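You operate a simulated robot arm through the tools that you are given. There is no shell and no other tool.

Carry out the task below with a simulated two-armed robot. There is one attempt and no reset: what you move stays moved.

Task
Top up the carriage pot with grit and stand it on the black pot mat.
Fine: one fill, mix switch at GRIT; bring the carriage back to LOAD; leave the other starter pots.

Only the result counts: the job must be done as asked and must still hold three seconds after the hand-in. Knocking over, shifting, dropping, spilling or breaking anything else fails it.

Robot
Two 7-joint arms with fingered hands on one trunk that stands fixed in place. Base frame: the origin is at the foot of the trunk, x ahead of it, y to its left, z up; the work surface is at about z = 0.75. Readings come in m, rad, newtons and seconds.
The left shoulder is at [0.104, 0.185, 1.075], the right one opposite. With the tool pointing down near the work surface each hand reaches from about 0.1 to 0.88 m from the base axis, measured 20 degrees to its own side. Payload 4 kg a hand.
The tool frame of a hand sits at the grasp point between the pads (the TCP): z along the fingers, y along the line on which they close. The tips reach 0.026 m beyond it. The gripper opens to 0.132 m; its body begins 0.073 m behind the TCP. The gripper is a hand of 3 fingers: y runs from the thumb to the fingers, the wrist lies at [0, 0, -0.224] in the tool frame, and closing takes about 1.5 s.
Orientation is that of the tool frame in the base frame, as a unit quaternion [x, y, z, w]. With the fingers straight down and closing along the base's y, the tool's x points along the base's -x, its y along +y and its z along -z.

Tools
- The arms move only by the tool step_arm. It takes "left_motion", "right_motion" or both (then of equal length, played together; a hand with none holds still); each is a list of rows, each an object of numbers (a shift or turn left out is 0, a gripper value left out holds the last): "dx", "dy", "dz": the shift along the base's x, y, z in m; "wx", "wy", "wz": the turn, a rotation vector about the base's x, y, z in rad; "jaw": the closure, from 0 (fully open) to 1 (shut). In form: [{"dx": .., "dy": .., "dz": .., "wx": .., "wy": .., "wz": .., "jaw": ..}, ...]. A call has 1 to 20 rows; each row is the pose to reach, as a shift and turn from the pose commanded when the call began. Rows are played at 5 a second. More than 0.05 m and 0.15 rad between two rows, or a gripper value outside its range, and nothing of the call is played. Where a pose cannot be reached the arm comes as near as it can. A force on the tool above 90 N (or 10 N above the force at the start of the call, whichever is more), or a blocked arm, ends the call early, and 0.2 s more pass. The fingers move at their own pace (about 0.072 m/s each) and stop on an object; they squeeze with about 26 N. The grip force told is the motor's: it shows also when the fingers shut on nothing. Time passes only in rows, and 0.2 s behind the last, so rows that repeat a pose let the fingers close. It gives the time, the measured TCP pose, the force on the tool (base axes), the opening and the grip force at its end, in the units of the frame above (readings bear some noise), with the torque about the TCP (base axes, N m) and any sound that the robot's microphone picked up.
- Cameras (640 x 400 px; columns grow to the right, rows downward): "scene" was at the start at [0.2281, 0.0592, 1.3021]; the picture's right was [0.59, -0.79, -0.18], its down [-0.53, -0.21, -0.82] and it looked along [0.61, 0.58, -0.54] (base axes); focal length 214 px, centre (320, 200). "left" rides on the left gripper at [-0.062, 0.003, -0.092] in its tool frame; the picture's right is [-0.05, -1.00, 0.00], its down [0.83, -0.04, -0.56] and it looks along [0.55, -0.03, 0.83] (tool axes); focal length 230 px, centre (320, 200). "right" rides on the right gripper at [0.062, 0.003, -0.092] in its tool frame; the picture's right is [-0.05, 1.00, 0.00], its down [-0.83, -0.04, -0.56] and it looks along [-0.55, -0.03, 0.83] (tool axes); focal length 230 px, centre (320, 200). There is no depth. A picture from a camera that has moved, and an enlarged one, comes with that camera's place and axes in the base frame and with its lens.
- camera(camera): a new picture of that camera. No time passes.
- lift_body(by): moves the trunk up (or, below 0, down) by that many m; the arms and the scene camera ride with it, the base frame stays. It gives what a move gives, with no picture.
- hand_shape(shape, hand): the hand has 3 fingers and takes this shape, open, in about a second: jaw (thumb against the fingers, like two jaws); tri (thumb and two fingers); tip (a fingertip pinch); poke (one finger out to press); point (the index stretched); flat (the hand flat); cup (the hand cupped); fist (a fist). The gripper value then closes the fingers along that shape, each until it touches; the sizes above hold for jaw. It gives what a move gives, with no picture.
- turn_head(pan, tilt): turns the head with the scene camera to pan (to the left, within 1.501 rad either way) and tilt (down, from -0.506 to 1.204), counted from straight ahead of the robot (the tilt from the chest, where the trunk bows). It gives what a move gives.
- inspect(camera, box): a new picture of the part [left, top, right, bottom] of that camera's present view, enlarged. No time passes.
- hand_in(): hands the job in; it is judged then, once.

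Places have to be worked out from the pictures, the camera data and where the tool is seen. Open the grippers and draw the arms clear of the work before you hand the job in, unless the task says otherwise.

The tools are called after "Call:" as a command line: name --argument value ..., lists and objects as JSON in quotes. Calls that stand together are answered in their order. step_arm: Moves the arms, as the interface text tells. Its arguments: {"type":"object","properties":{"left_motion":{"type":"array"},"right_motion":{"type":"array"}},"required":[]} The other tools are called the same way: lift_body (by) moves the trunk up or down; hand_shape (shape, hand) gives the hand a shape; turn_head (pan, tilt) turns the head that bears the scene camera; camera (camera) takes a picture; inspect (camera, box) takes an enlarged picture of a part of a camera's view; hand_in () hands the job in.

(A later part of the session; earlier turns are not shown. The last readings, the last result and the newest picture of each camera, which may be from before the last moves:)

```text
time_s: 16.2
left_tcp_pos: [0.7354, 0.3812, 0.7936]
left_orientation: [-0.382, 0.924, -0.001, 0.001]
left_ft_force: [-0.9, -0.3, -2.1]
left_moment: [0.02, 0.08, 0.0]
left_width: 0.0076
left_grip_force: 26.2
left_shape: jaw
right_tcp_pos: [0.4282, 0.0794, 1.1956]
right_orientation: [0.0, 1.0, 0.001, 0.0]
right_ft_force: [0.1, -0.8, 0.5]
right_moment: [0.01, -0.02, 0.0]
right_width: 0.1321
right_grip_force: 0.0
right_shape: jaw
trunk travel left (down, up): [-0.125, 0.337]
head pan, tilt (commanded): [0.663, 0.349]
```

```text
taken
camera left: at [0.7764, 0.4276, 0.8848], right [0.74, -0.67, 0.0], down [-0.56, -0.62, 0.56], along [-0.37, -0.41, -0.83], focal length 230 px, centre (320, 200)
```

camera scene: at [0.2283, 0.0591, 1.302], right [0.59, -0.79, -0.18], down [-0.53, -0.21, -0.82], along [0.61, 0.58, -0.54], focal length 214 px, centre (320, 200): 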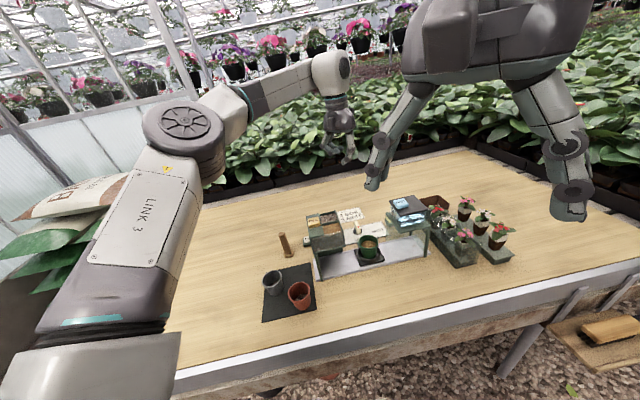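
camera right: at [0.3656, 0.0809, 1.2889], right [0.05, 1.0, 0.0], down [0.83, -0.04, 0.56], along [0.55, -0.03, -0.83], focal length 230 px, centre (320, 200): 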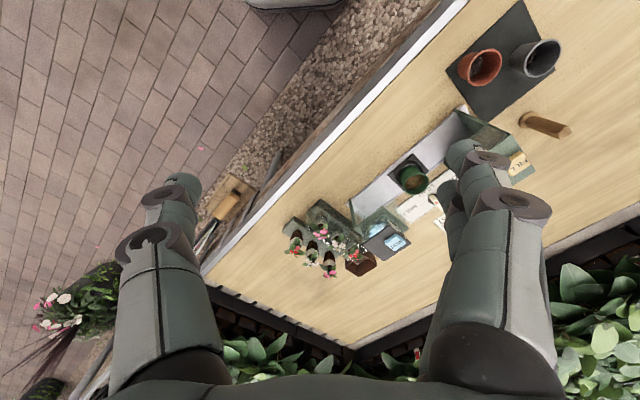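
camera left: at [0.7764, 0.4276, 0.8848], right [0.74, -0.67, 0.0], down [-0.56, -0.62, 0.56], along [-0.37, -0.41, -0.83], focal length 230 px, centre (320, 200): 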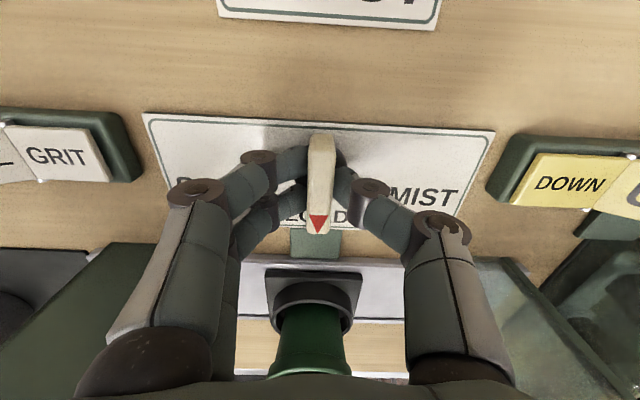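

The grip holds the bar at 26 N. I'll turn it clockwise (seen from above) toward SOIL, part way first, watching the torque.

Call:
step_arm --left_motion '[{"wz": -0.1, "jaw": 1}, {"wz": -0.2, "jaw": 1}, {"wz": -0.3, "jaw": 1}, {"wz": -0.4, "jaw": 1}]'

Call:
camera --camera "left"

Call:
inspect --camera "scene" --box '[290, 170, 430, 290]'

```text
time_s: 17.2
left_tcp_pos: [0.7366, 0.3817, 0.7929]
left_orientation: [-0.19, 0.982, 0.0, -0.001]
left_ft_force: [0.4, -2.5, -3.1]
left_moment: [0.02, 0.0, 0.05]
left_width: 0.0073
left_grip_force: 26.2
left_shape: jaw
right_tcp_pos: [0.4286, 0.0799, 1.196]
right_orientation: [0.0, 1.0, 0.001, 0.0]
right_ft_force: [0.6, -0.5, 0.6]
right_moment: [0.0, 0.02, -0.02]
right_width: 0.1319
right_grip_force: 0.1
right_shape: jaw
trunk travel left (down, up): [-0.125, 0.337]
head pan, tilt (commanded): [0.663, 0.349]
```

```text
taken
camera left: at [0.7913, 0.4077, 0.8849], right [0.42, -0.91, 0.0], down [-0.75, -0.35, 0.56], along [-0.5, -0.23, -0.83], focal length 230 px, centre (320, 200)
```

left: 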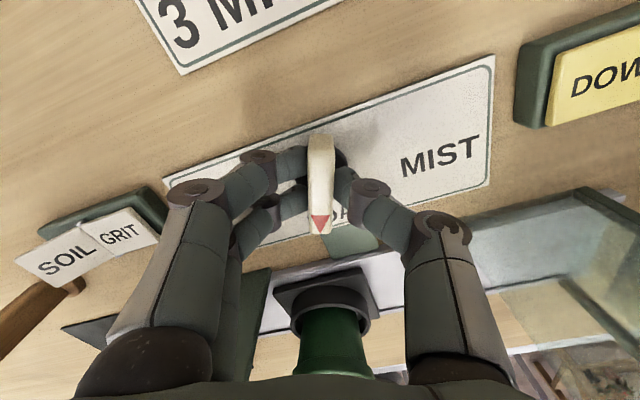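

```text
3.33 times, centred on (360, 230) of scene
camera zoom: at [0.2287, 0.0589, 1.302], right [0.59, -0.79, -0.18], down [-0.53, -0.21, -0.82], along [0.61, 0.58, -0.54], focal length 715 px, centre (187, 100)
```

zoom: 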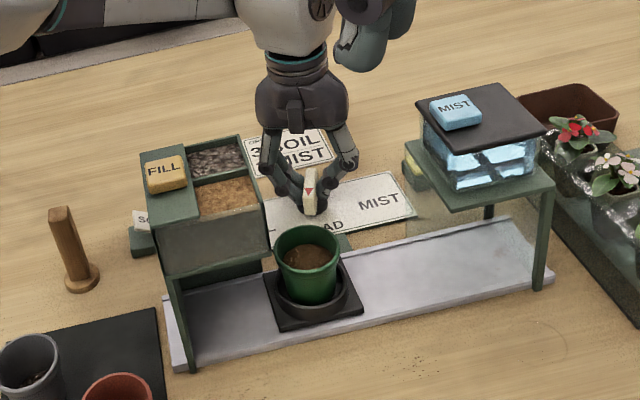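

The carriage is coupled to the dial and slides toward the hopper as I turn. I'll keep turning.

Call:
step_arm --left_motion '[{"wz": -0.1, "jaw": 1}, {"wz": -0.2, "jaw": 1}, {"wz": -0.3, "jaw": 1}, {"wz": -0.4, "jaw": 1}, {"wz": -0.5, "jaw": 1}]'

Call:
camera --camera "left"

Call:
inspect --camera "scene" --box '[290, 170, 430, 290]'

```text
time_s: 18.4
left_tcp_pos: [0.7357, 0.3819, 0.7933]
left_orientation: [0.058, 0.998, 0.0, 0.0]
left_ft_force: [0.2, -5.6, -4.6]
left_moment: [-0.12, -0.02, 0.02]
left_width: 0.0073
left_grip_force: 25.9
left_shape: jaw
right_tcp_pos: [0.4292, 0.0791, 1.1963]
right_orientation: [0.0, 1.0, -0.001, 0.0]
right_ft_force: [0.3, 0.0, 0.1]
right_moment: [0.01, 0.0, -0.01]
right_width: 0.1321
right_grip_force: 0.1
right_shape: jaw
trunk travel left (down, up): [-0.125, 0.337]
head pan, tilt (commanded): [0.663, 0.349]
```

```text
taken
camera left: at [0.7972, 0.3772, 0.8851], right [-0.06, -1.0, 0.0], down [-0.83, 0.05, 0.56], along [-0.55, 0.04, -0.83], focal length 230 px, centre (320, 200)
```

left: 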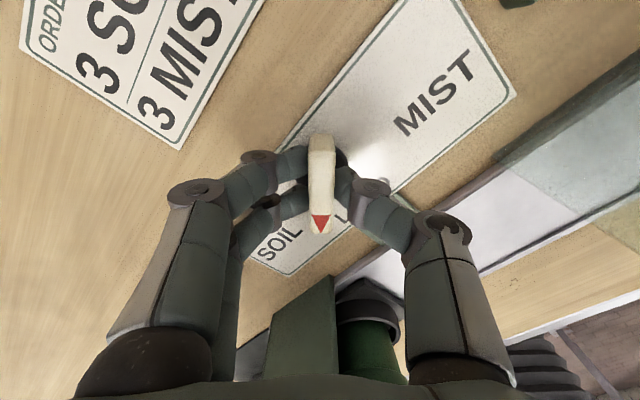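

```text
3.33 times, centred on (360, 230) of scene
camera zoom: at [0.2288, 0.0587, 1.302], right [0.59, -0.79, -0.18], down [-0.53, -0.21, -0.82], along [0.61, 0.58, -0.54], focal length 715 px, centre (187, 100)
```

zoom: 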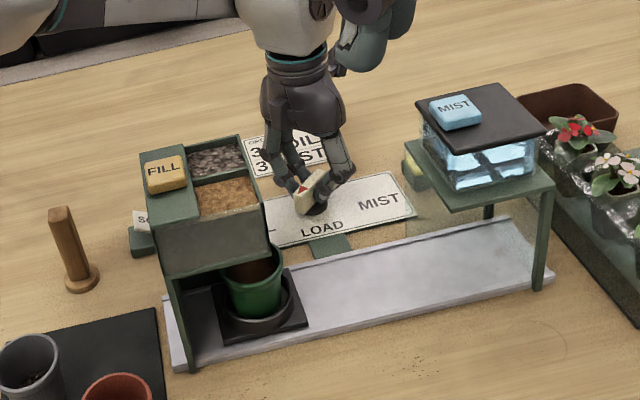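

The pot is nearly under the hopper at about 0.9 rad. I'll keep turning in smaller steps and check for the end stop.

Call:
step_arm --left_motion '[{"wz": -0.08, "jaw": 1}, {"wz": -0.16, "jaw": 1}, {"wz": -0.22, "jaw": 1}, {"wz": -0.28, "jaw": 1}]'

Call:
camera --camera "left"

Call:
inspect --camera "scene" --box '[290, 190, 410, 290]'

```text
time_s: 19.4
left_tcp_pos: [0.7364, 0.3808, 0.7943]
left_orientation: [0.196, 0.981, 0.0, 0.0]
left_ft_force: [2.7, -7.7, -4.7]
left_moment: [-0.15, -0.08, 0.28]
left_width: 0.0074
left_grip_force: 25.8
left_shape: jaw
right_tcp_pos: [0.4304, 0.0777, 1.1958]
right_orientation: [0.001, 1.0, 0.0, -0.001]
right_ft_force: [0.5, -0.8, 0.0]
right_moment: [0.03, -0.01, -0.02]
right_width: 0.1318
right_grip_force: 0.0
right_shape: jaw
trunk travel left (down, up): [-0.125, 0.337]
head pan, tilt (commanded): [0.663, 0.349]
```

```text
taken
camera left: at [0.7938, 0.3605, 0.8852], right [-0.34, -0.94, 0.0], down [-0.78, 0.28, 0.56], along [-0.52, 0.19, -0.83], focal length 230 px, centre (320, 200)
```

left: 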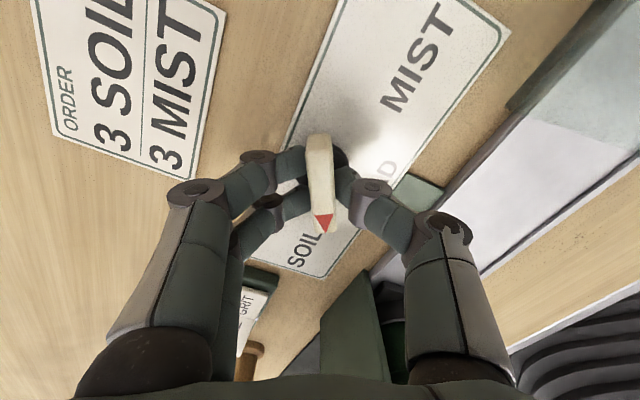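

```text
4.00 times, centred on (350, 240) of scene
camera zoom: at [0.229, 0.0585, 1.3019], right [0.59, -0.79, -0.18], down [-0.53, -0.21, -0.82], along [0.61, 0.58, -0.54], focal length 858 px, centre (200, 40)
```

zoom: 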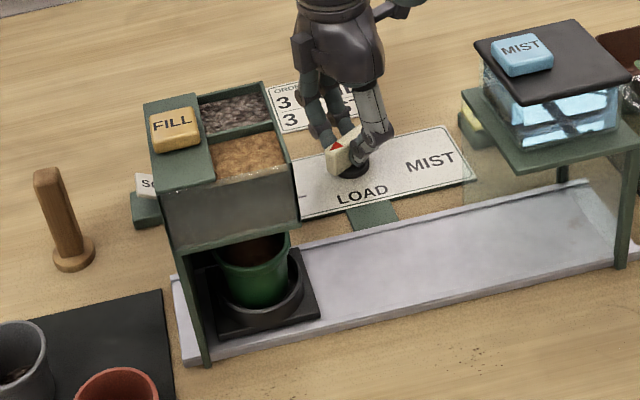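

The torque has risen to 0.28 N·m and the bar looks slightly rotated within the grip, so this may be the end stop. I'll zoom to measure the arrow direction.

Call:
inspect --camera "left" --box '[260, 110, 400, 280]'

Call:
inspect --camera "scene" --box '[325, 220, 385, 290]'

```text
2.35 times, centred on (330, 195) of left
camera zoom: at [0.7938, 0.3605, 0.8852], right [-0.34, -0.94, 0.0], down [-0.78, 0.28, 0.56], along [-0.52, 0.19, -0.83], focal length 541 px, centre (296, 212)
```

zoom: 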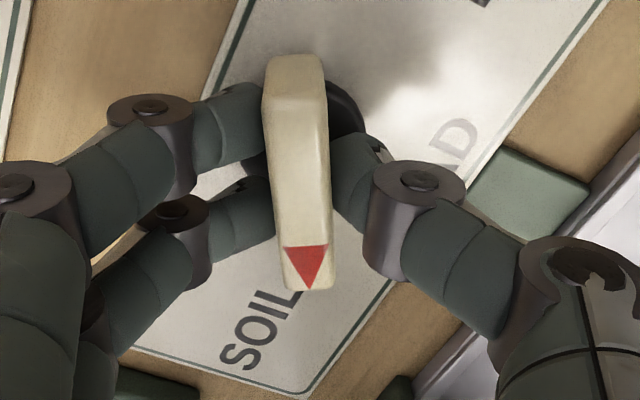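

```text
5.71 times, centred on (355, 255) of scene
camera zoom: at [0.229, 0.0585, 1.3019], right [0.59, -0.79, -0.18], down [-0.53, -0.21, -0.82], along [0.61, 0.58, -0.54], focal length 1226 px, centre (120, -114)
```

zoom: 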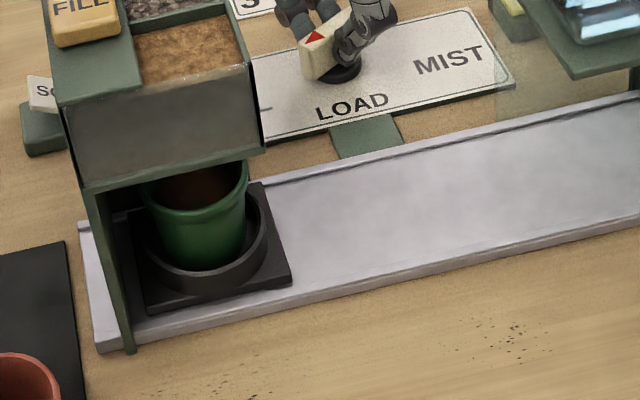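

The arrow reads about 62° from LOAD, the pot sits centred under the hopper, and the torque rise points to the SOIL end stop. I'll open the fingers and lift straight up, then check that the dial and carriage stay put.

Call:
step_arm --left_motion '[{"jaw": 0.8}, {"jaw": 0.5}, {"jaw": 0.5}, {"jaw": 0.5}, {"dz": 0.03, "jaw": 0.5}, {"dz": 0.07, "jaw": 0.5}, {"dz": 0.12, "jaw": 0.5}, {"dz": 0.17, "jaw": 0.5}, {"dz": 0.22, "jaw": 0.5}, {"dz": 0.25, "jaw": 0.5}]'

Call:
camera --camera "left"

Call:
inspect --camera "scene" --box '[290, 190, 410, 290]'

```text
time_s: 21.6
left_tcp_pos: [0.7365, 0.3829, 1.0446]
left_orientation: [0.196, 0.981, 0.0, 0.0]
left_ft_force: [-0.3, 0.0, -0.3]
left_moment: [0.0, -0.01, 0.0]
left_width: 0.0653
left_grip_force: 0.0
left_shape: jaw
right_tcp_pos: [0.4287, 0.0794, 1.1967]
right_orientation: [0.0, 1.0, 0.001, 0.0]
right_ft_force: [0.4, 0.6, 0.4]
right_moment: [-0.03, -0.02, -0.02]
right_width: 0.1318
right_grip_force: 0.1
right_shape: jaw
trunk travel left (down, up): [-0.125, 0.337]
head pan, tilt (commanded): [0.663, 0.349]
```

```text
taken
camera left: at [0.7932, 0.362, 1.1363], right [-0.34, -0.94, 0.0], down [-0.78, 0.28, 0.56], along [-0.52, 0.19, -0.83], focal length 230 px, centre (320, 200)
```

left: 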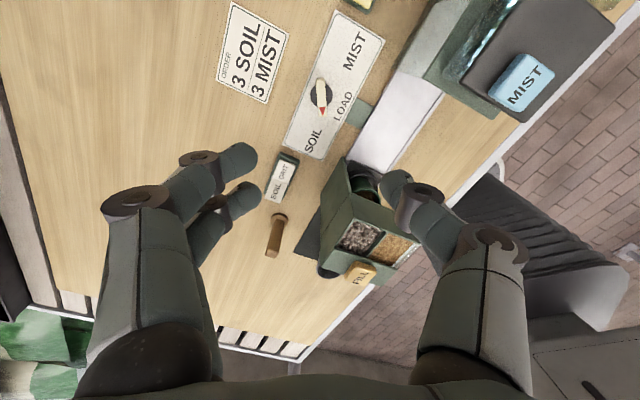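

```text
4.00 times, centred on (350, 240) of scene
camera zoom: at [0.2281, 0.059, 1.3021], right [0.59, -0.79, -0.18], down [-0.53, -0.21, -0.82], along [0.61, 0.58, -0.54], focal length 858 px, centre (200, 40)
```

zoom: 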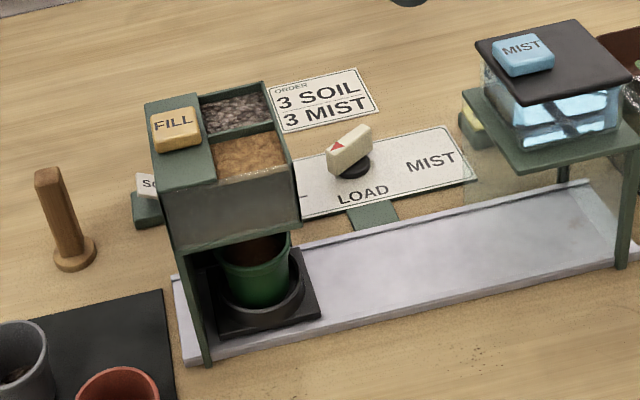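

The dial and carriage stayed put after release. I'll check the arrow direction and the FILL button from this view.

Call:
inspect --camera "left" --box '[270, 50, 390, 170]'

Call:
inspect --camera "left" --box '[310, 150, 430, 300]'

Call:
inspect --camera "scene" --box '[300, 205, 350, 245]'

```text
3.33 times, centred on (330, 110) of left
camera zoom: at [0.7932, 0.362, 1.1363], right [-0.34, -0.94, 0.0], down [-0.78, 0.28, 0.56], along [-0.52, 0.19, -0.83], focal length 767 px, centre (287, 500)
```

zoom: 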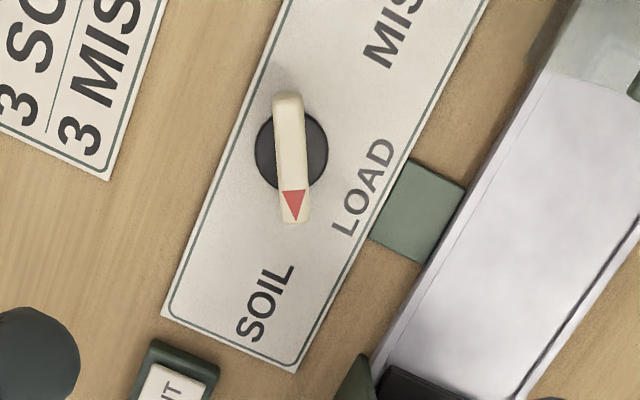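

```text
2.67 times, centred on (370, 225) of left
camera zoom: at [0.7932, 0.362, 1.1363], right [-0.34, -0.94, 0.0], down [-0.78, 0.28, 0.56], along [-0.52, 0.19, -0.83], focal length 614 px, centre (187, 133)
```

zoom: 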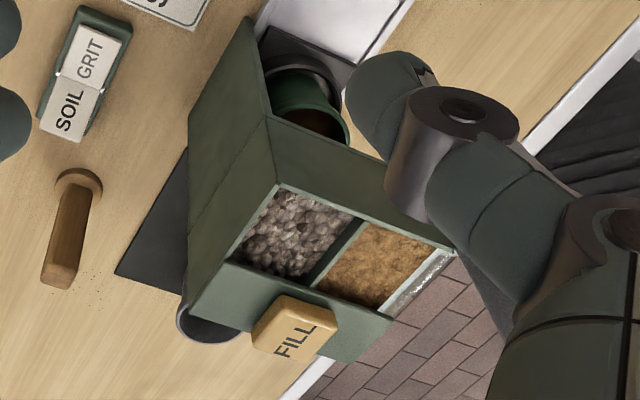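

```text
10.00 times, centred on (325, 225) of scene
camera zoom: at [0.2281, 0.059, 1.3021], right [0.59, -0.79, -0.18], down [-0.53, -0.21, -0.82], along [0.61, 0.58, -0.54], focal length 2145 px, centre (270, -50)
```

zoom: 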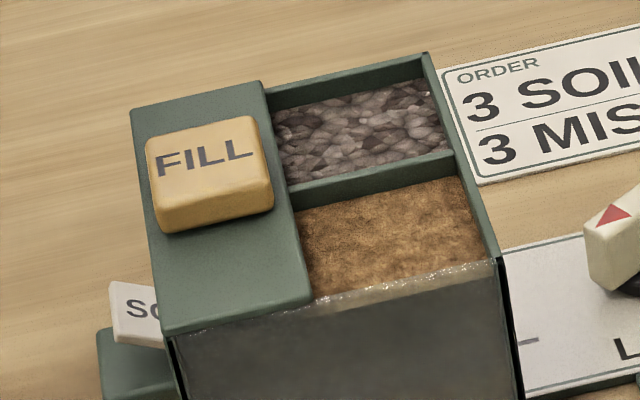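

The knob is about 61° off LOAD. I'll take a high zoom of the pot under the hopper to check how well it is centred before filling.

Call:
inspect --camera "scene" --box '[328, 238, 374, 284]'

Call:
inspect --camera "scene" --box '[315, 210, 385, 290]'

```text
8.70 times, centred on (351, 261) of scene
camera zoom: at [0.2281, 0.059, 1.3021], right [0.59, -0.79, -0.18], down [-0.53, -0.21, -0.82], along [0.61, 0.58, -0.54], focal length 1865 px, centre (50, -330)
```

zoom: 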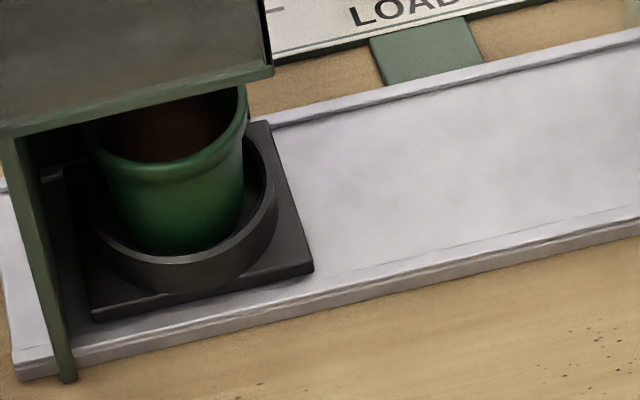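

```text
5.00 times, centred on (350, 250) of scene
camera zoom: at [0.2281, 0.059, 1.3021], right [0.59, -0.79, -0.18], down [-0.53, -0.21, -0.82], along [0.61, 0.58, -0.54], focal length 1072 px, centre (170, -50)
```

zoom: 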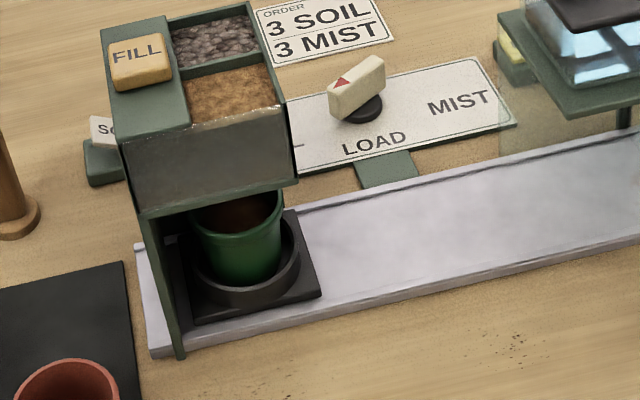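

The carriage centre measures about 9 mm short of the hopper centre, so I'm not certain the dial reached its stop. Before filling, I'll re-grip the bar square to its present angle and try turning it further.

Call:
step_arm --left_motion '[{"dy": -0.001, "dz": -0.05, "wz": 0.1, "jaw": 0.5}, {"dy": -0.001, "dz": -0.1, "wz": 0.108, "jaw": 0.5}, {"dy": -0.001, "dz": -0.15, "wz": 0.108, "jaw": 0.5}, {"dy": -0.001, "dz": -0.19, "wz": 0.108, "jaw": 0.5}, {"dy": -0.001, "dz": -0.22, "wz": 0.108, "jaw": 0.5}, {"dy": -0.001, "dz": -0.24, "wz": 0.108, "jaw": 0.5}, {"dy": -0.001, "dz": -0.25, "wz": 0.108, "jaw": 0.5}, {"dy": -0.001, "dz": -0.25, "wz": 0.108, "jaw": 0.7}, {"dy": -0.001, "dz": -0.25, "wz": 0.108, "jaw": 1.0}, {"dy": -0.001, "dz": -0.25, "wz": 0.108, "jaw": 1.0}, {"dy": -0.001, "dz": -0.25, "wz": 0.108, "jaw": 1.0}, {"dy": -0.001, "dz": -0.25, "wz": 0.108, "jaw": 1.0}, {"dy": -0.001, "dz": -0.25, "wz": 0.108, "jaw": 1.0}]'

Call:
inspect --camera "left" --box '[260, 110, 400, 280]'

Call:
inspect --camera "scene" --box '[328, 238, 374, 284]'

```text
time_s: 24.4
left_tcp_pos: [0.7353, 0.3806, 0.7933]
left_orientation: [0.143, 0.99, 0.0, 0.0]
left_ft_force: [-0.5, -0.4, -2.8]
left_moment: [0.01, -0.04, 0.05]
left_width: 0.0082
left_grip_force: 25.7
left_shape: jaw
right_tcp_pos: [0.4288, 0.0785, 1.196]
right_orientation: [0.001, 1.0, 0.0, 0.001]
right_ft_force: [-0.8, 0.4, 0.0]
right_moment: [-0.01, 0.0, 0.0]
right_width: 0.1321
right_grip_force: 0.1
right_shape: jaw
trunk travel left (down, up): [-0.125, 0.337]
head pan, tilt (commanded): [0.663, 0.349]
```

```text
2.35 times, centred on (330, 195) of left
camera zoom: at [0.7956, 0.3666, 0.8848], right [-0.23, -0.97, 0.0], down [-0.81, 0.19, 0.56], along [-0.54, 0.13, -0.83], focal length 541 px, centre (296, 212)
```

zoom: 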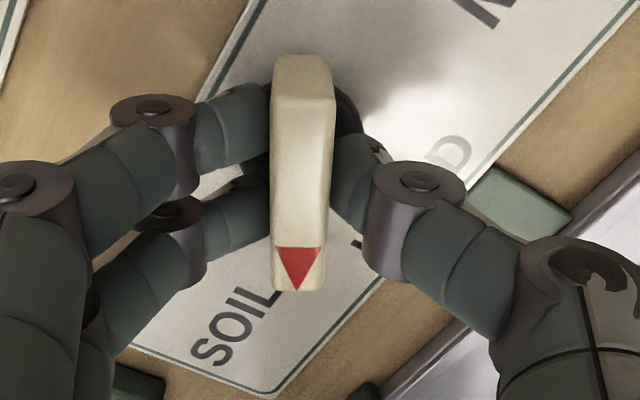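

```text
8.70 times, centred on (351, 261) of scene
camera zoom: at [0.2285, 0.0592, 1.302], right [0.59, -0.79, -0.18], down [-0.53, -0.21, -0.82], along [0.61, 0.58, -0.54], focal length 1865 px, centre (50, -330)
```

zoom: 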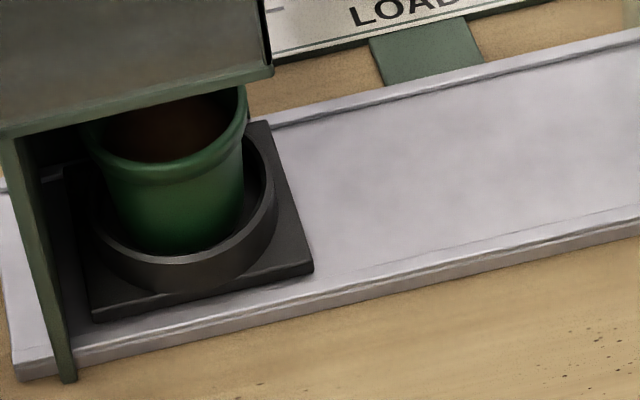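

The bar is square in the grip and the carriage hasn't moved. I'll turn a further 0.12 rad toward SOIL and compare the carriage position.

Call:
step_arm --left_motion '[{"wz": -0.04, "jaw": 1}, {"wz": -0.08, "jaw": 1}, {"wz": -0.12, "jaw": 1}, {"wz": -0.12, "jaw": 1}]'

Call:
inspect --camera "left" --box '[260, 110, 400, 280]'

Call:
inspect --camera "scene" --box '[328, 238, 374, 284]'

```text
time_s: 25.4
left_tcp_pos: [0.7365, 0.3814, 0.7934]
left_orientation: [0.202, 0.979, -0.001, 0.0]
left_ft_force: [1.3, -0.1, -2.9]
left_moment: [0.03, -0.06, 0.28]
left_width: 0.008
left_grip_force: 25.6
left_shape: jaw
right_tcp_pos: [0.4293, 0.0794, 1.1961]
right_orientation: [0.0, 1.0, 0.0, 0.0]
right_ft_force: [-0.3, -0.6, -0.1]
right_moment: [0.03, -0.04, -0.04]
right_width: 0.1322
right_grip_force: 0.1
right_shape: jaw
trunk travel left (down, up): [-0.125, 0.337]
head pan, tilt (commanded): [0.663, 0.349]
```

```text
2.35 times, centred on (330, 195) of left
camera zoom: at [0.7934, 0.3596, 0.8849], right [-0.35, -0.94, 0.0], down [-0.78, 0.29, 0.56], along [-0.52, 0.19, -0.83], focal length 541 px, centre (296, 212)
```

zoom: 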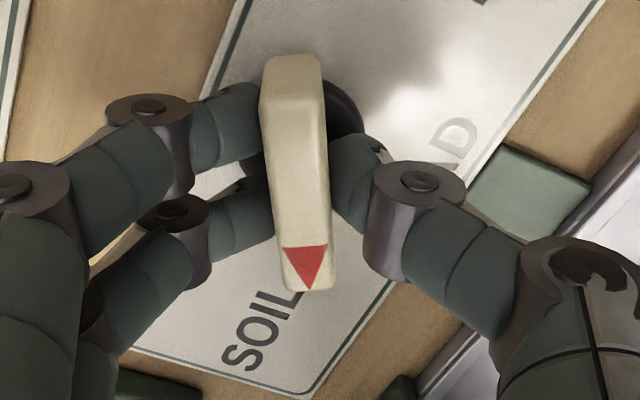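

```text
8.70 times, centred on (351, 261) of scene
camera zoom: at [0.2287, 0.0593, 1.302], right [0.59, -0.79, -0.18], down [-0.53, -0.21, -0.82], along [0.61, 0.58, -0.54], focal length 1865 px, centre (50, -330)
```

zoom: 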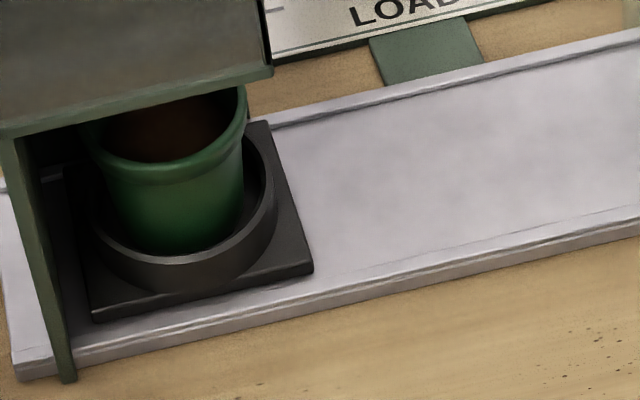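

The carriage did not move at all while torque rose again, so this is the SOIL end stop. I'll release the dial, rise, and switch to the poke shape.

Call:
step_arm --left_motion '[{"jaw": 0.8}, {"jaw": 0.5}, {"jaw": 0.5}, {"jaw": 0.5}, {"dz": 0.03, "jaw": 0.5}, {"dz": 0.07, "jaw": 0.5}, {"dz": 0.12, "jaw": 0.5}, {"dz": 0.17, "jaw": 0.5}, {"dz": 0.22, "jaw": 0.5}, {"dz": 0.25, "jaw": 0.5}]'

Call:
hand_shape --hand "left" --shape "poke"

Call:
inspect --camera "scene" --box '[290, 190, 410, 290]'

```text
time_s: 27.6
left_tcp_pos: [0.7339, 0.3802, 1.0438]
left_orientation: [0.202, 0.979, 0.0, 0.0]
left_ft_force: [0.3, 0.2, -1.0]
left_moment: [-0.01, -0.03, -0.03]
left_width: 0.0657
left_grip_force: 0.1
left_shape: jaw
right_tcp_pos: [0.4275, 0.0796, 1.1962]
right_orientation: [0.0, 1.0, 0.0, 0.0]
right_ft_force: [-0.7, -0.1, 0.1]
right_moment: [-0.01, 0.02, 0.04]
right_width: 0.1317
right_grip_force: 0.0
right_shape: jaw
trunk travel left (down, up): [-0.125, 0.337]
head pan, tilt (commanded): [0.663, 0.349]
```

```text
time_s: 28.5
left_tcp_pos: [0.7343, 0.3796, 1.0433]
left_orientation: [0.202, 0.979, 0.0, 0.001]
left_ft_force: [0.4, 0.2, 0.4]
left_moment: [0.0, 0.0, -0.02]
left_width: 0.0
left_grip_force: 0.0
left_shape: poke
right_tcp_pos: [0.4287, 0.0794, 1.1974]
right_orientation: [0.0, 1.0, 0.0, 0.0]
right_ft_force: [0.5, -0.6, -0.2]
right_moment: [-0.02, -0.02, -0.01]
right_width: 0.1318
right_grip_force: 0.1
right_shape: jaw
trunk travel left (down, up): [-0.125, 0.337]
head pan, tilt (commanded): [0.663, 0.349]
```

```text
4.00 times, centred on (350, 240) of scene
camera zoom: at [0.2282, 0.0591, 1.3021], right [0.59, -0.79, -0.18], down [-0.53, -0.21, -0.82], along [0.61, 0.58, -0.54], focal length 858 px, centre (200, 40)
```

zoom: 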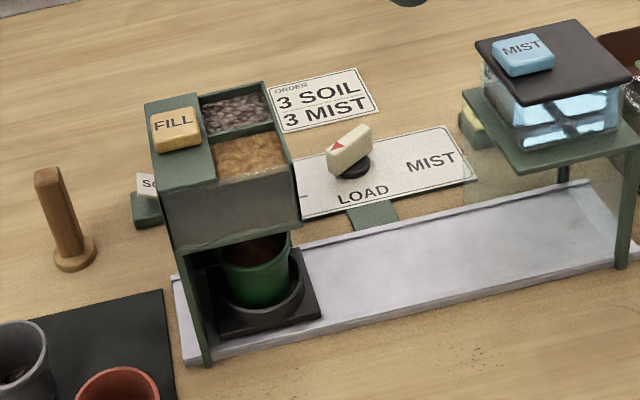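

The pot is still parked under the hopper. I'll move the poke tip above the FILL button at about (0.541, 0.395), staying well clear of the hopper top.

Call:
step_arm --left_motion '[{"dx": -0.03, "dy": 0.002}, {"dx": -0.07, "dy": 0.005}, {"dx": -0.11, "dy": 0.008}, {"dx": -0.15, "dy": 0.012}, {"dx": -0.18, "dy": 0.015}, {"dx": -0.194, "dy": 0.0155}, {"dx": -0.194, "dy": 0.0155}]'

Call:
camera --camera "left"

Call:
inspect --camera "scene" --box '[260, 130, 400, 260]'

```text
time_s: 30.1
left_tcp_pos: [0.5403, 0.3973, 1.0433]
left_orientation: [0.203, 0.979, 0.0, 0.0]
left_ft_force: [-0.1, 0.5, 0.6]
left_moment: [-0.02, 0.0, -0.02]
left_width: 0.0003
left_grip_force: 0.1
left_shape: poke
right_tcp_pos: [0.4282, 0.0783, 1.1969]
right_orientation: [0.0, 1.0, 0.001, 0.0]
right_ft_force: [-0.1, 0.7, 0.2]
right_moment: [-0.01, 0.02, 0.01]
right_width: 0.1319
right_grip_force: 0.0
right_shape: jaw
trunk travel left (down, up): [-0.125, 0.337]
head pan, tilt (commanded): [0.663, 0.349]
```

```text
taken
camera left: at [0.5981, 0.3751, 1.1345], right [-0.35, -0.94, 0.0], down [-0.78, 0.29, 0.56], along [-0.52, 0.19, -0.83], focal length 230 px, centre (320, 200)
```

left: 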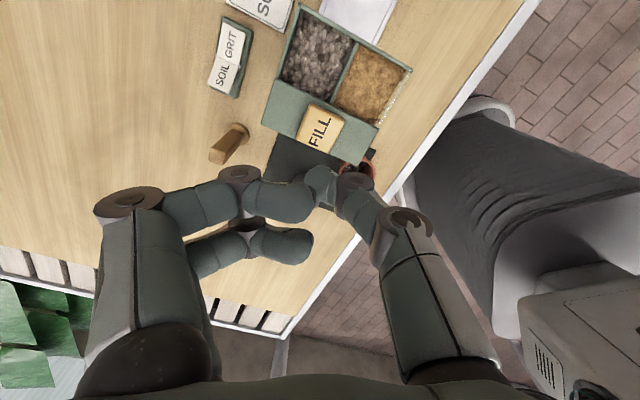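

```text
3.08 times, centred on (330, 195) of scene
camera zoom: at [0.2283, 0.0591, 1.302], right [0.59, -0.79, -0.18], down [-0.53, -0.21, -0.82], along [0.61, 0.58, -0.54], focal length 660 px, centre (289, 215)
```

zoom: 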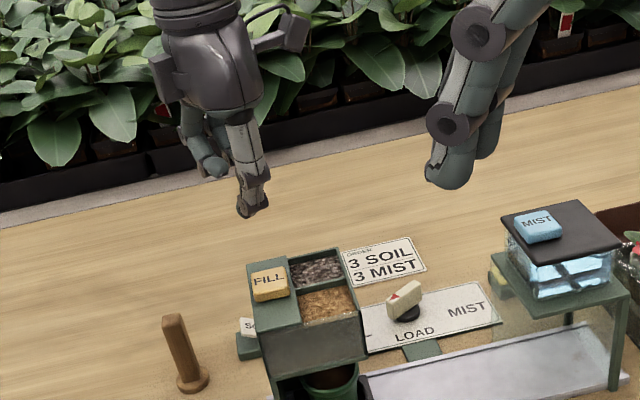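

Call:
inspect --camera "left" --box '[260, 60, 420, 200]'

```text
2.86 times, centred on (340, 130) of left
camera zoom: at [0.5981, 0.3751, 1.1345], right [-0.35, -0.94, 0.0], down [-0.78, 0.29, 0.56], along [-0.52, 0.19, -0.83], focal length 657 px, centre (263, 400)
```

zoom: 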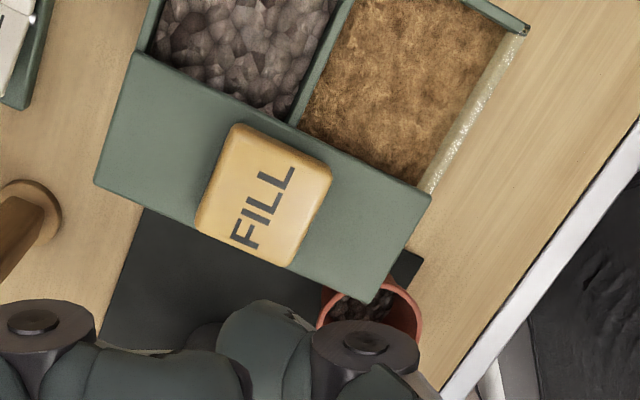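

The button centre works out at about (0.5435, 0.3955), with its top near z 0.944. I'll correct slightly and come down to about 1 cm above it.

Call:
step_arm --left_motion '[{"dx": 0.003, "dy": -0.0015, "dz": -0.02}, {"dx": 0.003, "dy": -0.0015, "dz": -0.045}, {"dx": 0.003, "dy": -0.0015, "dz": -0.058}, {"dx": 0.003, "dy": -0.0015, "dz": -0.061}]'

Call:
inspect --camera "left" --box '[240, 80, 420, 220]'

Call:
inspect --camera "scene" --box '[280, 170, 380, 260]'

```text
time_s: 31.1
left_tcp_pos: [0.5444, 0.3952, 0.9826]
left_orientation: [0.201, 0.979, 0.0, 0.001]
left_ft_force: [-0.5, 0.1, 0.0]
left_moment: [0.04, 0.02, -0.01]
left_width: 0.0
left_grip_force: 0.1
left_shape: poke
right_tcp_pos: [0.4277, 0.0798, 1.1967]
right_orientation: [0.0, 1.0, 0.0, 0.0]
right_ft_force: [0.4, -0.2, -0.6]
right_moment: [-0.01, 0.01, -0.01]
right_width: 0.1318
right_grip_force: 0.0
right_shape: jaw
trunk travel left (down, up): [-0.125, 0.337]
head pan, tilt (commanded): [0.663, 0.349]
```

```text
2.86 times, centred on (330, 150) of left
camera zoom: at [0.6016, 0.3734, 1.074], right [-0.35, -0.94, 0.0], down [-0.78, 0.29, 0.56], along [-0.52, 0.19, -0.83], focal length 657 px, centre (291, 343)
```

zoom: 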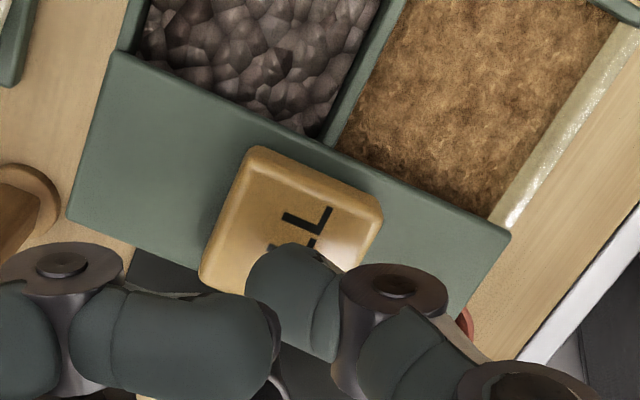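

```text
4.44 times, centred on (330, 215) of scene
camera zoom: at [0.2281, 0.0592, 1.3021], right [0.59, -0.79, -0.18], down [-0.53, -0.21, -0.82], along [0.61, 0.58, -0.54], focal length 953 px, centre (276, 133)
```

zoom: 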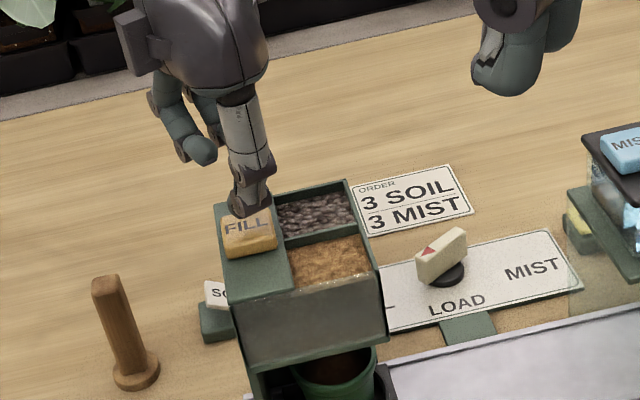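

The tip is centred over the button. I'll press down in small steps, listening for the fill.

Call:
step_arm --left_motion '[{"dz": -0.006}, {"dz": -0.011}, {"dz": -0.014}, {"dz": -0.016}]'

Call:
inspect --camera "left" --box '[240, 80, 420, 220]'

```text
time_s: 32.1
left_tcp_pos: [0.5447, 0.3954, 0.9665]
left_orientation: [0.202, 0.979, 0.0, 0.001]
left_ft_force: [0.5, -0.8, 3.9]
left_moment: [0.01, -0.05, 0.02]
left_width: 0.0
left_grip_force: 0.1
left_shape: poke
right_tcp_pos: [0.4271, 0.0782, 1.1969]
right_orientation: [0.0, 1.0, 0.0, 0.0]
right_ft_force: [-0.3, -0.3, 0.0]
right_moment: [0.02, 0.02, 0.0]
right_width: 0.1319
right_grip_force: 0.1
right_shape: jaw
trunk travel left (down, up): [-0.125, 0.337]
head pan, tilt (commanded): [0.663, 0.349]
heard: click
```

```text
2.86 times, centred on (330, 150) of left
camera zoom: at [0.6016, 0.3733, 1.0588], right [-0.35, -0.94, 0.0], down [-0.78, 0.29, 0.55], along [-0.52, 0.19, -0.83], focal length 657 px, centre (291, 343)
```

zoom: 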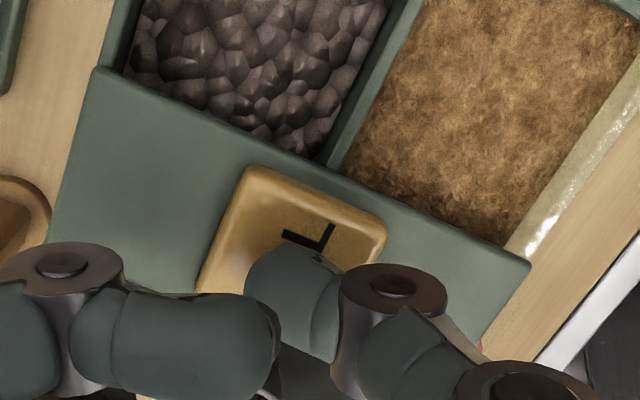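

A click was heard at 3.9 N, so the button has been pressed once. I'll lift straight off so it isn't pressed again, then look at the pot.

Call:
step_arm --left_motion '[{"dz": 0.02}, {"dz": 0.05}, {"dz": 0.08}, {"dz": 0.08}, {"dz": 0.08}, {"dz": 0.08}]'

Call:
inspect --camera "scene" --box '[290, 190, 410, 290]'

Call:
inspect --camera "scene" --box '[328, 238, 374, 284]'

```text
time_s: 33.5
left_tcp_pos: [0.5448, 0.3959, 1.0471]
left_orientation: [0.202, 0.979, 0.0, 0.0]
left_ft_force: [-0.2, 0.3, 0.2]
left_moment: [-0.03, -0.03, -0.03]
left_width: 0.0
left_grip_force: 0.0
left_shape: poke
right_tcp_pos: [0.4289, 0.0789, 1.1965]
right_orientation: [0.0, 1.0, 0.001, -0.001]
right_ft_force: [-0.7, -0.9, -0.4]
right_moment: [0.0, 0.01, 0.03]
right_width: 0.1321
right_grip_force: 0.1
right_shape: jaw
trunk travel left (down, up): [-0.125, 0.337]
head pan, tilt (commanded): [0.663, 0.349]
```

```text
4.00 times, centred on (350, 240) of scene
camera zoom: at [0.2281, 0.0592, 1.3021], right [0.59, -0.79, -0.18], down [-0.53, -0.21, -0.82], along [0.61, 0.58, -0.54], focal length 858 px, centre (200, 40)
```

zoom: 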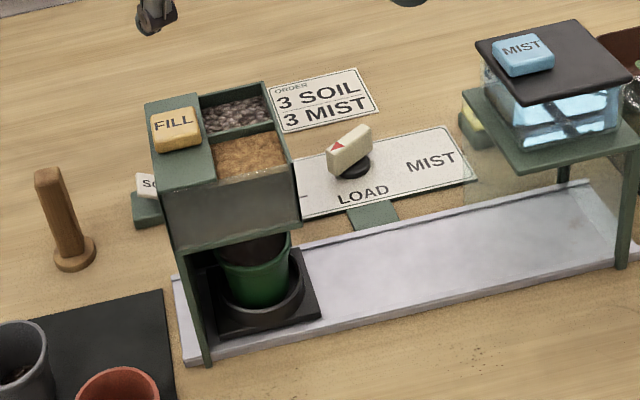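

```text
8.70 times, centred on (351, 261) of scene
camera zoom: at [0.2281, 0.0592, 1.3021], right [0.59, -0.79, -0.18], down [-0.53, -0.21, -0.82], along [0.61, 0.58, -0.54], focal length 1865 px, centre (50, -330)
```

zoom: 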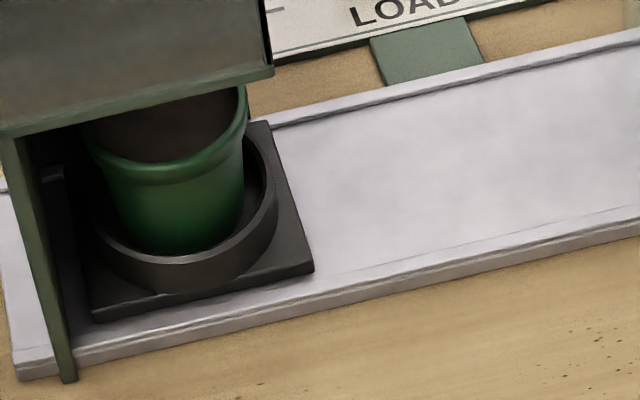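

The pot's contents are now grey and sit higher, so the single grit fill landed with no spill visible. I'll return to the dial and open the hand in jaw shape there.

Call:
step_arm --left_motion '[{"dx": 0.03, "dy": -0.002}, {"dx": 0.07, "dy": -0.005}, {"dx": 0.11, "dy": -0.008}, {"dx": 0.15, "dy": -0.012, "wz": 0.05}, {"dx": 0.18, "dy": -0.0145, "wz": 0.1}, {"dx": 0.191, "dy": -0.0145, "wz": 0.12}, {"dx": 0.191, "dy": -0.0145, "wz": 0.12}]'

Call:
hand_shape --hand "left" --shape "jaw"

Call:
camera --camera "left"

Call:
inspect --camera "left" --box '[260, 50, 400, 170]'

```text
time_s: 35.1
left_tcp_pos: [0.7354, 0.3818, 1.0484]
left_orientation: [0.142, 0.99, 0.0, 0.0]
left_ft_force: [0.1, -0.2, 0.5]
left_moment: [0.02, -0.01, 0.01]
left_width: 0.0
left_grip_force: 0.2
left_shape: poke
right_tcp_pos: [0.4275, 0.0797, 1.1976]
right_orientation: [0.0, 1.0, 0.0, 0.0]
right_ft_force: [-0.1, 0.2, -0.2]
right_moment: [0.01, 0.0, -0.02]
right_width: 0.132
right_grip_force: 0.0
right_shape: jaw
trunk travel left (down, up): [-0.125, 0.337]
head pan, tilt (commanded): [0.663, 0.349]
```

```text
time_s: 36.0
left_tcp_pos: [0.7345, 0.3821, 1.0476]
left_orientation: [0.142, 0.99, -0.001, 0.0]
left_ft_force: [-0.6, 0.2, 0.6]
left_moment: [-0.01, 0.01, 0.02]
left_width: 0.132
left_grip_force: 0.0
left_shape: jaw
right_tcp_pos: [0.4291, 0.0792, 1.1963]
right_orientation: [0.0, 1.0, 0.0, 0.0]
right_ft_force: [0.1, -0.1, -0.4]
right_moment: [-0.02, 0.02, 0.03]
right_width: 0.1319
right_grip_force: 0.0
right_shape: jaw
trunk travel left (down, up): [-0.125, 0.337]
head pan, tilt (commanded): [0.663, 0.349]
```

```text
taken
camera left: at [0.7947, 0.3669, 1.1391], right [-0.23, -0.97, 0.0], down [-0.81, 0.19, 0.56], along [-0.54, 0.13, -0.83], focal length 230 px, centre (320, 200)
```

left: 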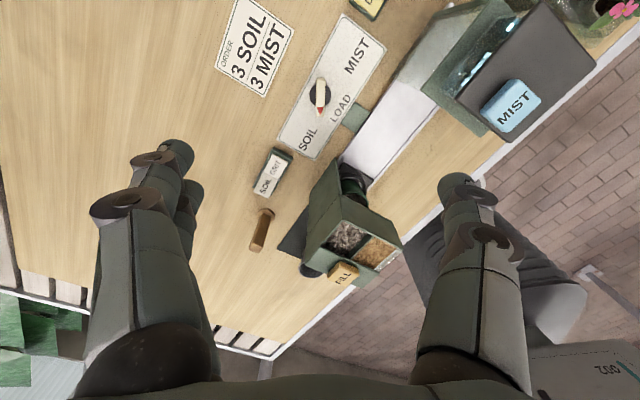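

```text
3.33 times, centred on (330, 110) of left
camera zoom: at [0.7947, 0.3669, 1.1391], right [-0.23, -0.97, 0.0], down [-0.81, 0.19, 0.56], along [-0.54, 0.13, -0.83], focal length 767 px, centre (287, 500)
```

zoom: 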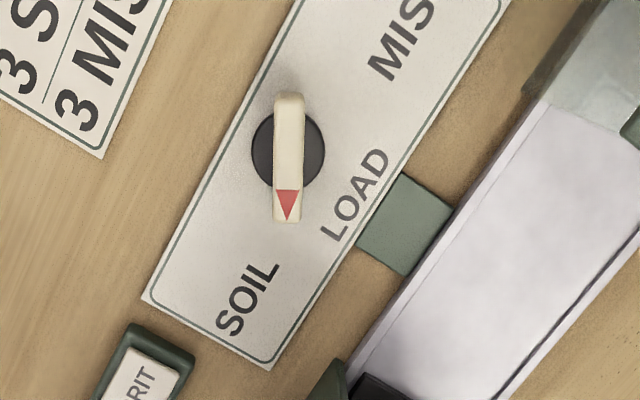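

The bar is in line with the hand again. I'll half-close the jaw, descend to the same height and grip the bar.

Call:
step_arm --left_motion '[{"jaw": 0.5}, {"dz": -0.04, "jaw": 0.5}, {"dz": -0.08, "jaw": 0.5}, {"dz": -0.12, "jaw": 0.5}, {"dz": -0.16, "jaw": 0.5}, {"dz": -0.2, "jaw": 0.5}, {"dz": -0.23, "jaw": 0.5}, {"dz": -0.25, "jaw": 0.5}, {"dz": -0.2545, "jaw": 0.5}, {"dz": -0.2545, "jaw": 0.75}, {"dz": -0.2545, "jaw": 1.0}, {"dz": -0.2545, "jaw": 1.0}, {"dz": -0.2545, "jaw": 1.0}, {"dz": -0.2545, "jaw": 1.0}, {"dz": -0.2545, "jaw": 1.0}]'

Call:
inspect --camera "left" --box '[260, 110, 400, 280]'

```text
time_s: 39.2
left_tcp_pos: [0.7354, 0.3801, 0.7932]
left_orientation: [0.142, 0.99, 0.0, 0.0]
left_ft_force: [1.1, -0.9, -2.2]
left_moment: [0.02, -0.01, 0.04]
left_width: 0.0076
left_grip_force: 25.7
left_shape: jaw
right_tcp_pos: [0.4283, 0.0792, 1.1962]
right_orientation: [-0.001, 1.0, 0.0, 0.0]
right_ft_force: [0.0, 0.4, 0.3]
right_moment: [0.0, -0.05, 0.01]
right_width: 0.1321
right_grip_force: 0.1
right_shape: jaw
trunk travel left (down, up): [-0.125, 0.337]
head pan, tilt (commanded): [0.663, 0.349]
```

```text
2.35 times, centred on (330, 195) of left
camera zoom: at [0.795, 0.3661, 0.8838], right [-0.23, -0.97, 0.0], down [-0.81, 0.19, 0.56], along [-0.54, 0.13, -0.83], focal length 541 px, centre (296, 212)
```

zoom: 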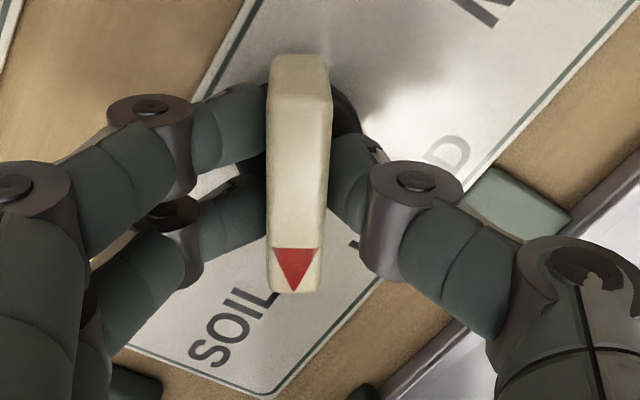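

The grip is good. I'll turn the dial counter-clockwise about 1.07 rad in gentle steps to bring the arrow back to LOAD.

Call:
step_arm --left_motion '[{"wz": 0.07, "jaw": 1}, {"wz": 0.16, "jaw": 1}, {"wz": 0.25, "jaw": 1}, {"wz": 0.34, "jaw": 1}, {"wz": 0.43, "jaw": 1}, {"wz": 0.52, "jaw": 1}, {"wz": 0.61, "jaw": 1}, {"wz": 0.7, "jaw": 1}, {"wz": 0.79, "jaw": 1}, {"wz": 0.88, "jaw": 1}, {"wz": 0.96, "jaw": 1}, {"wz": 1.02, "jaw": 1}, {"wz": 1.065, "jaw": 1}, {"wz": 1.065, "jaw": 1}]'

Call:
camera --camera "left"

Call:
inspect --camera "scene" --box '[295, 205, 395, 285]'

```text
time_s: 42.2
left_tcp_pos: [0.7345, 0.3813, 0.7923]
left_orientation: [-0.381, 0.925, 0.001, 0.0]
left_ft_force: [-1.1, 5.9, -0.1]
left_moment: [0.12, 0.05, 0.01]
left_width: 0.0077
left_grip_force: 25.8
left_shape: jaw
right_tcp_pos: [0.4291, 0.08, 1.1965]
right_orientation: [0.0, 1.0, -0.001, 0.0]
right_ft_force: [0.7, -0.3, 0.3]
right_moment: [0.05, 0.0, -0.01]
right_width: 0.132
right_grip_force: 0.0
right_shape: jaw
trunk travel left (down, up): [-0.125, 0.337]
head pan, tilt (commanded): [0.663, 0.349]
```

```text
taken
camera left: at [0.7763, 0.4266, 0.8837], right [0.74, -0.67, 0.0], down [-0.56, -0.61, 0.56], along [-0.37, -0.41, -0.83], focal length 230 px, centre (320, 200)
```

left: 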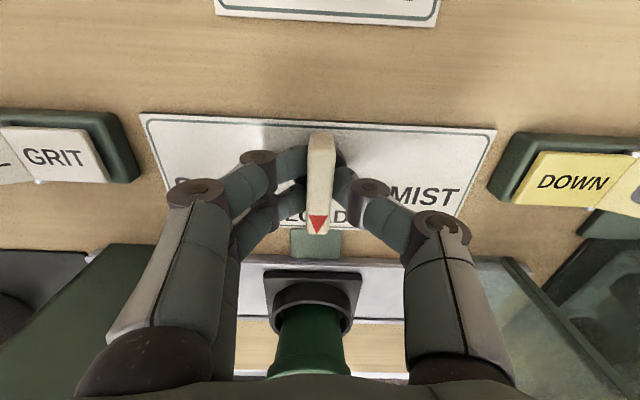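

```text
5.00 times, centred on (345, 245) of scene
camera zoom: at [0.2281, 0.0598, 1.302], right [0.59, -0.79, -0.17], down [-0.53, -0.21, -0.82], along [0.61, 0.58, -0.54], focal length 1072 px, centre (195, -25)
```

zoom: 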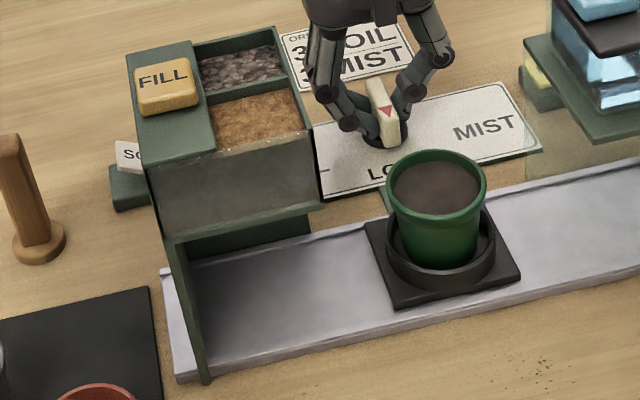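

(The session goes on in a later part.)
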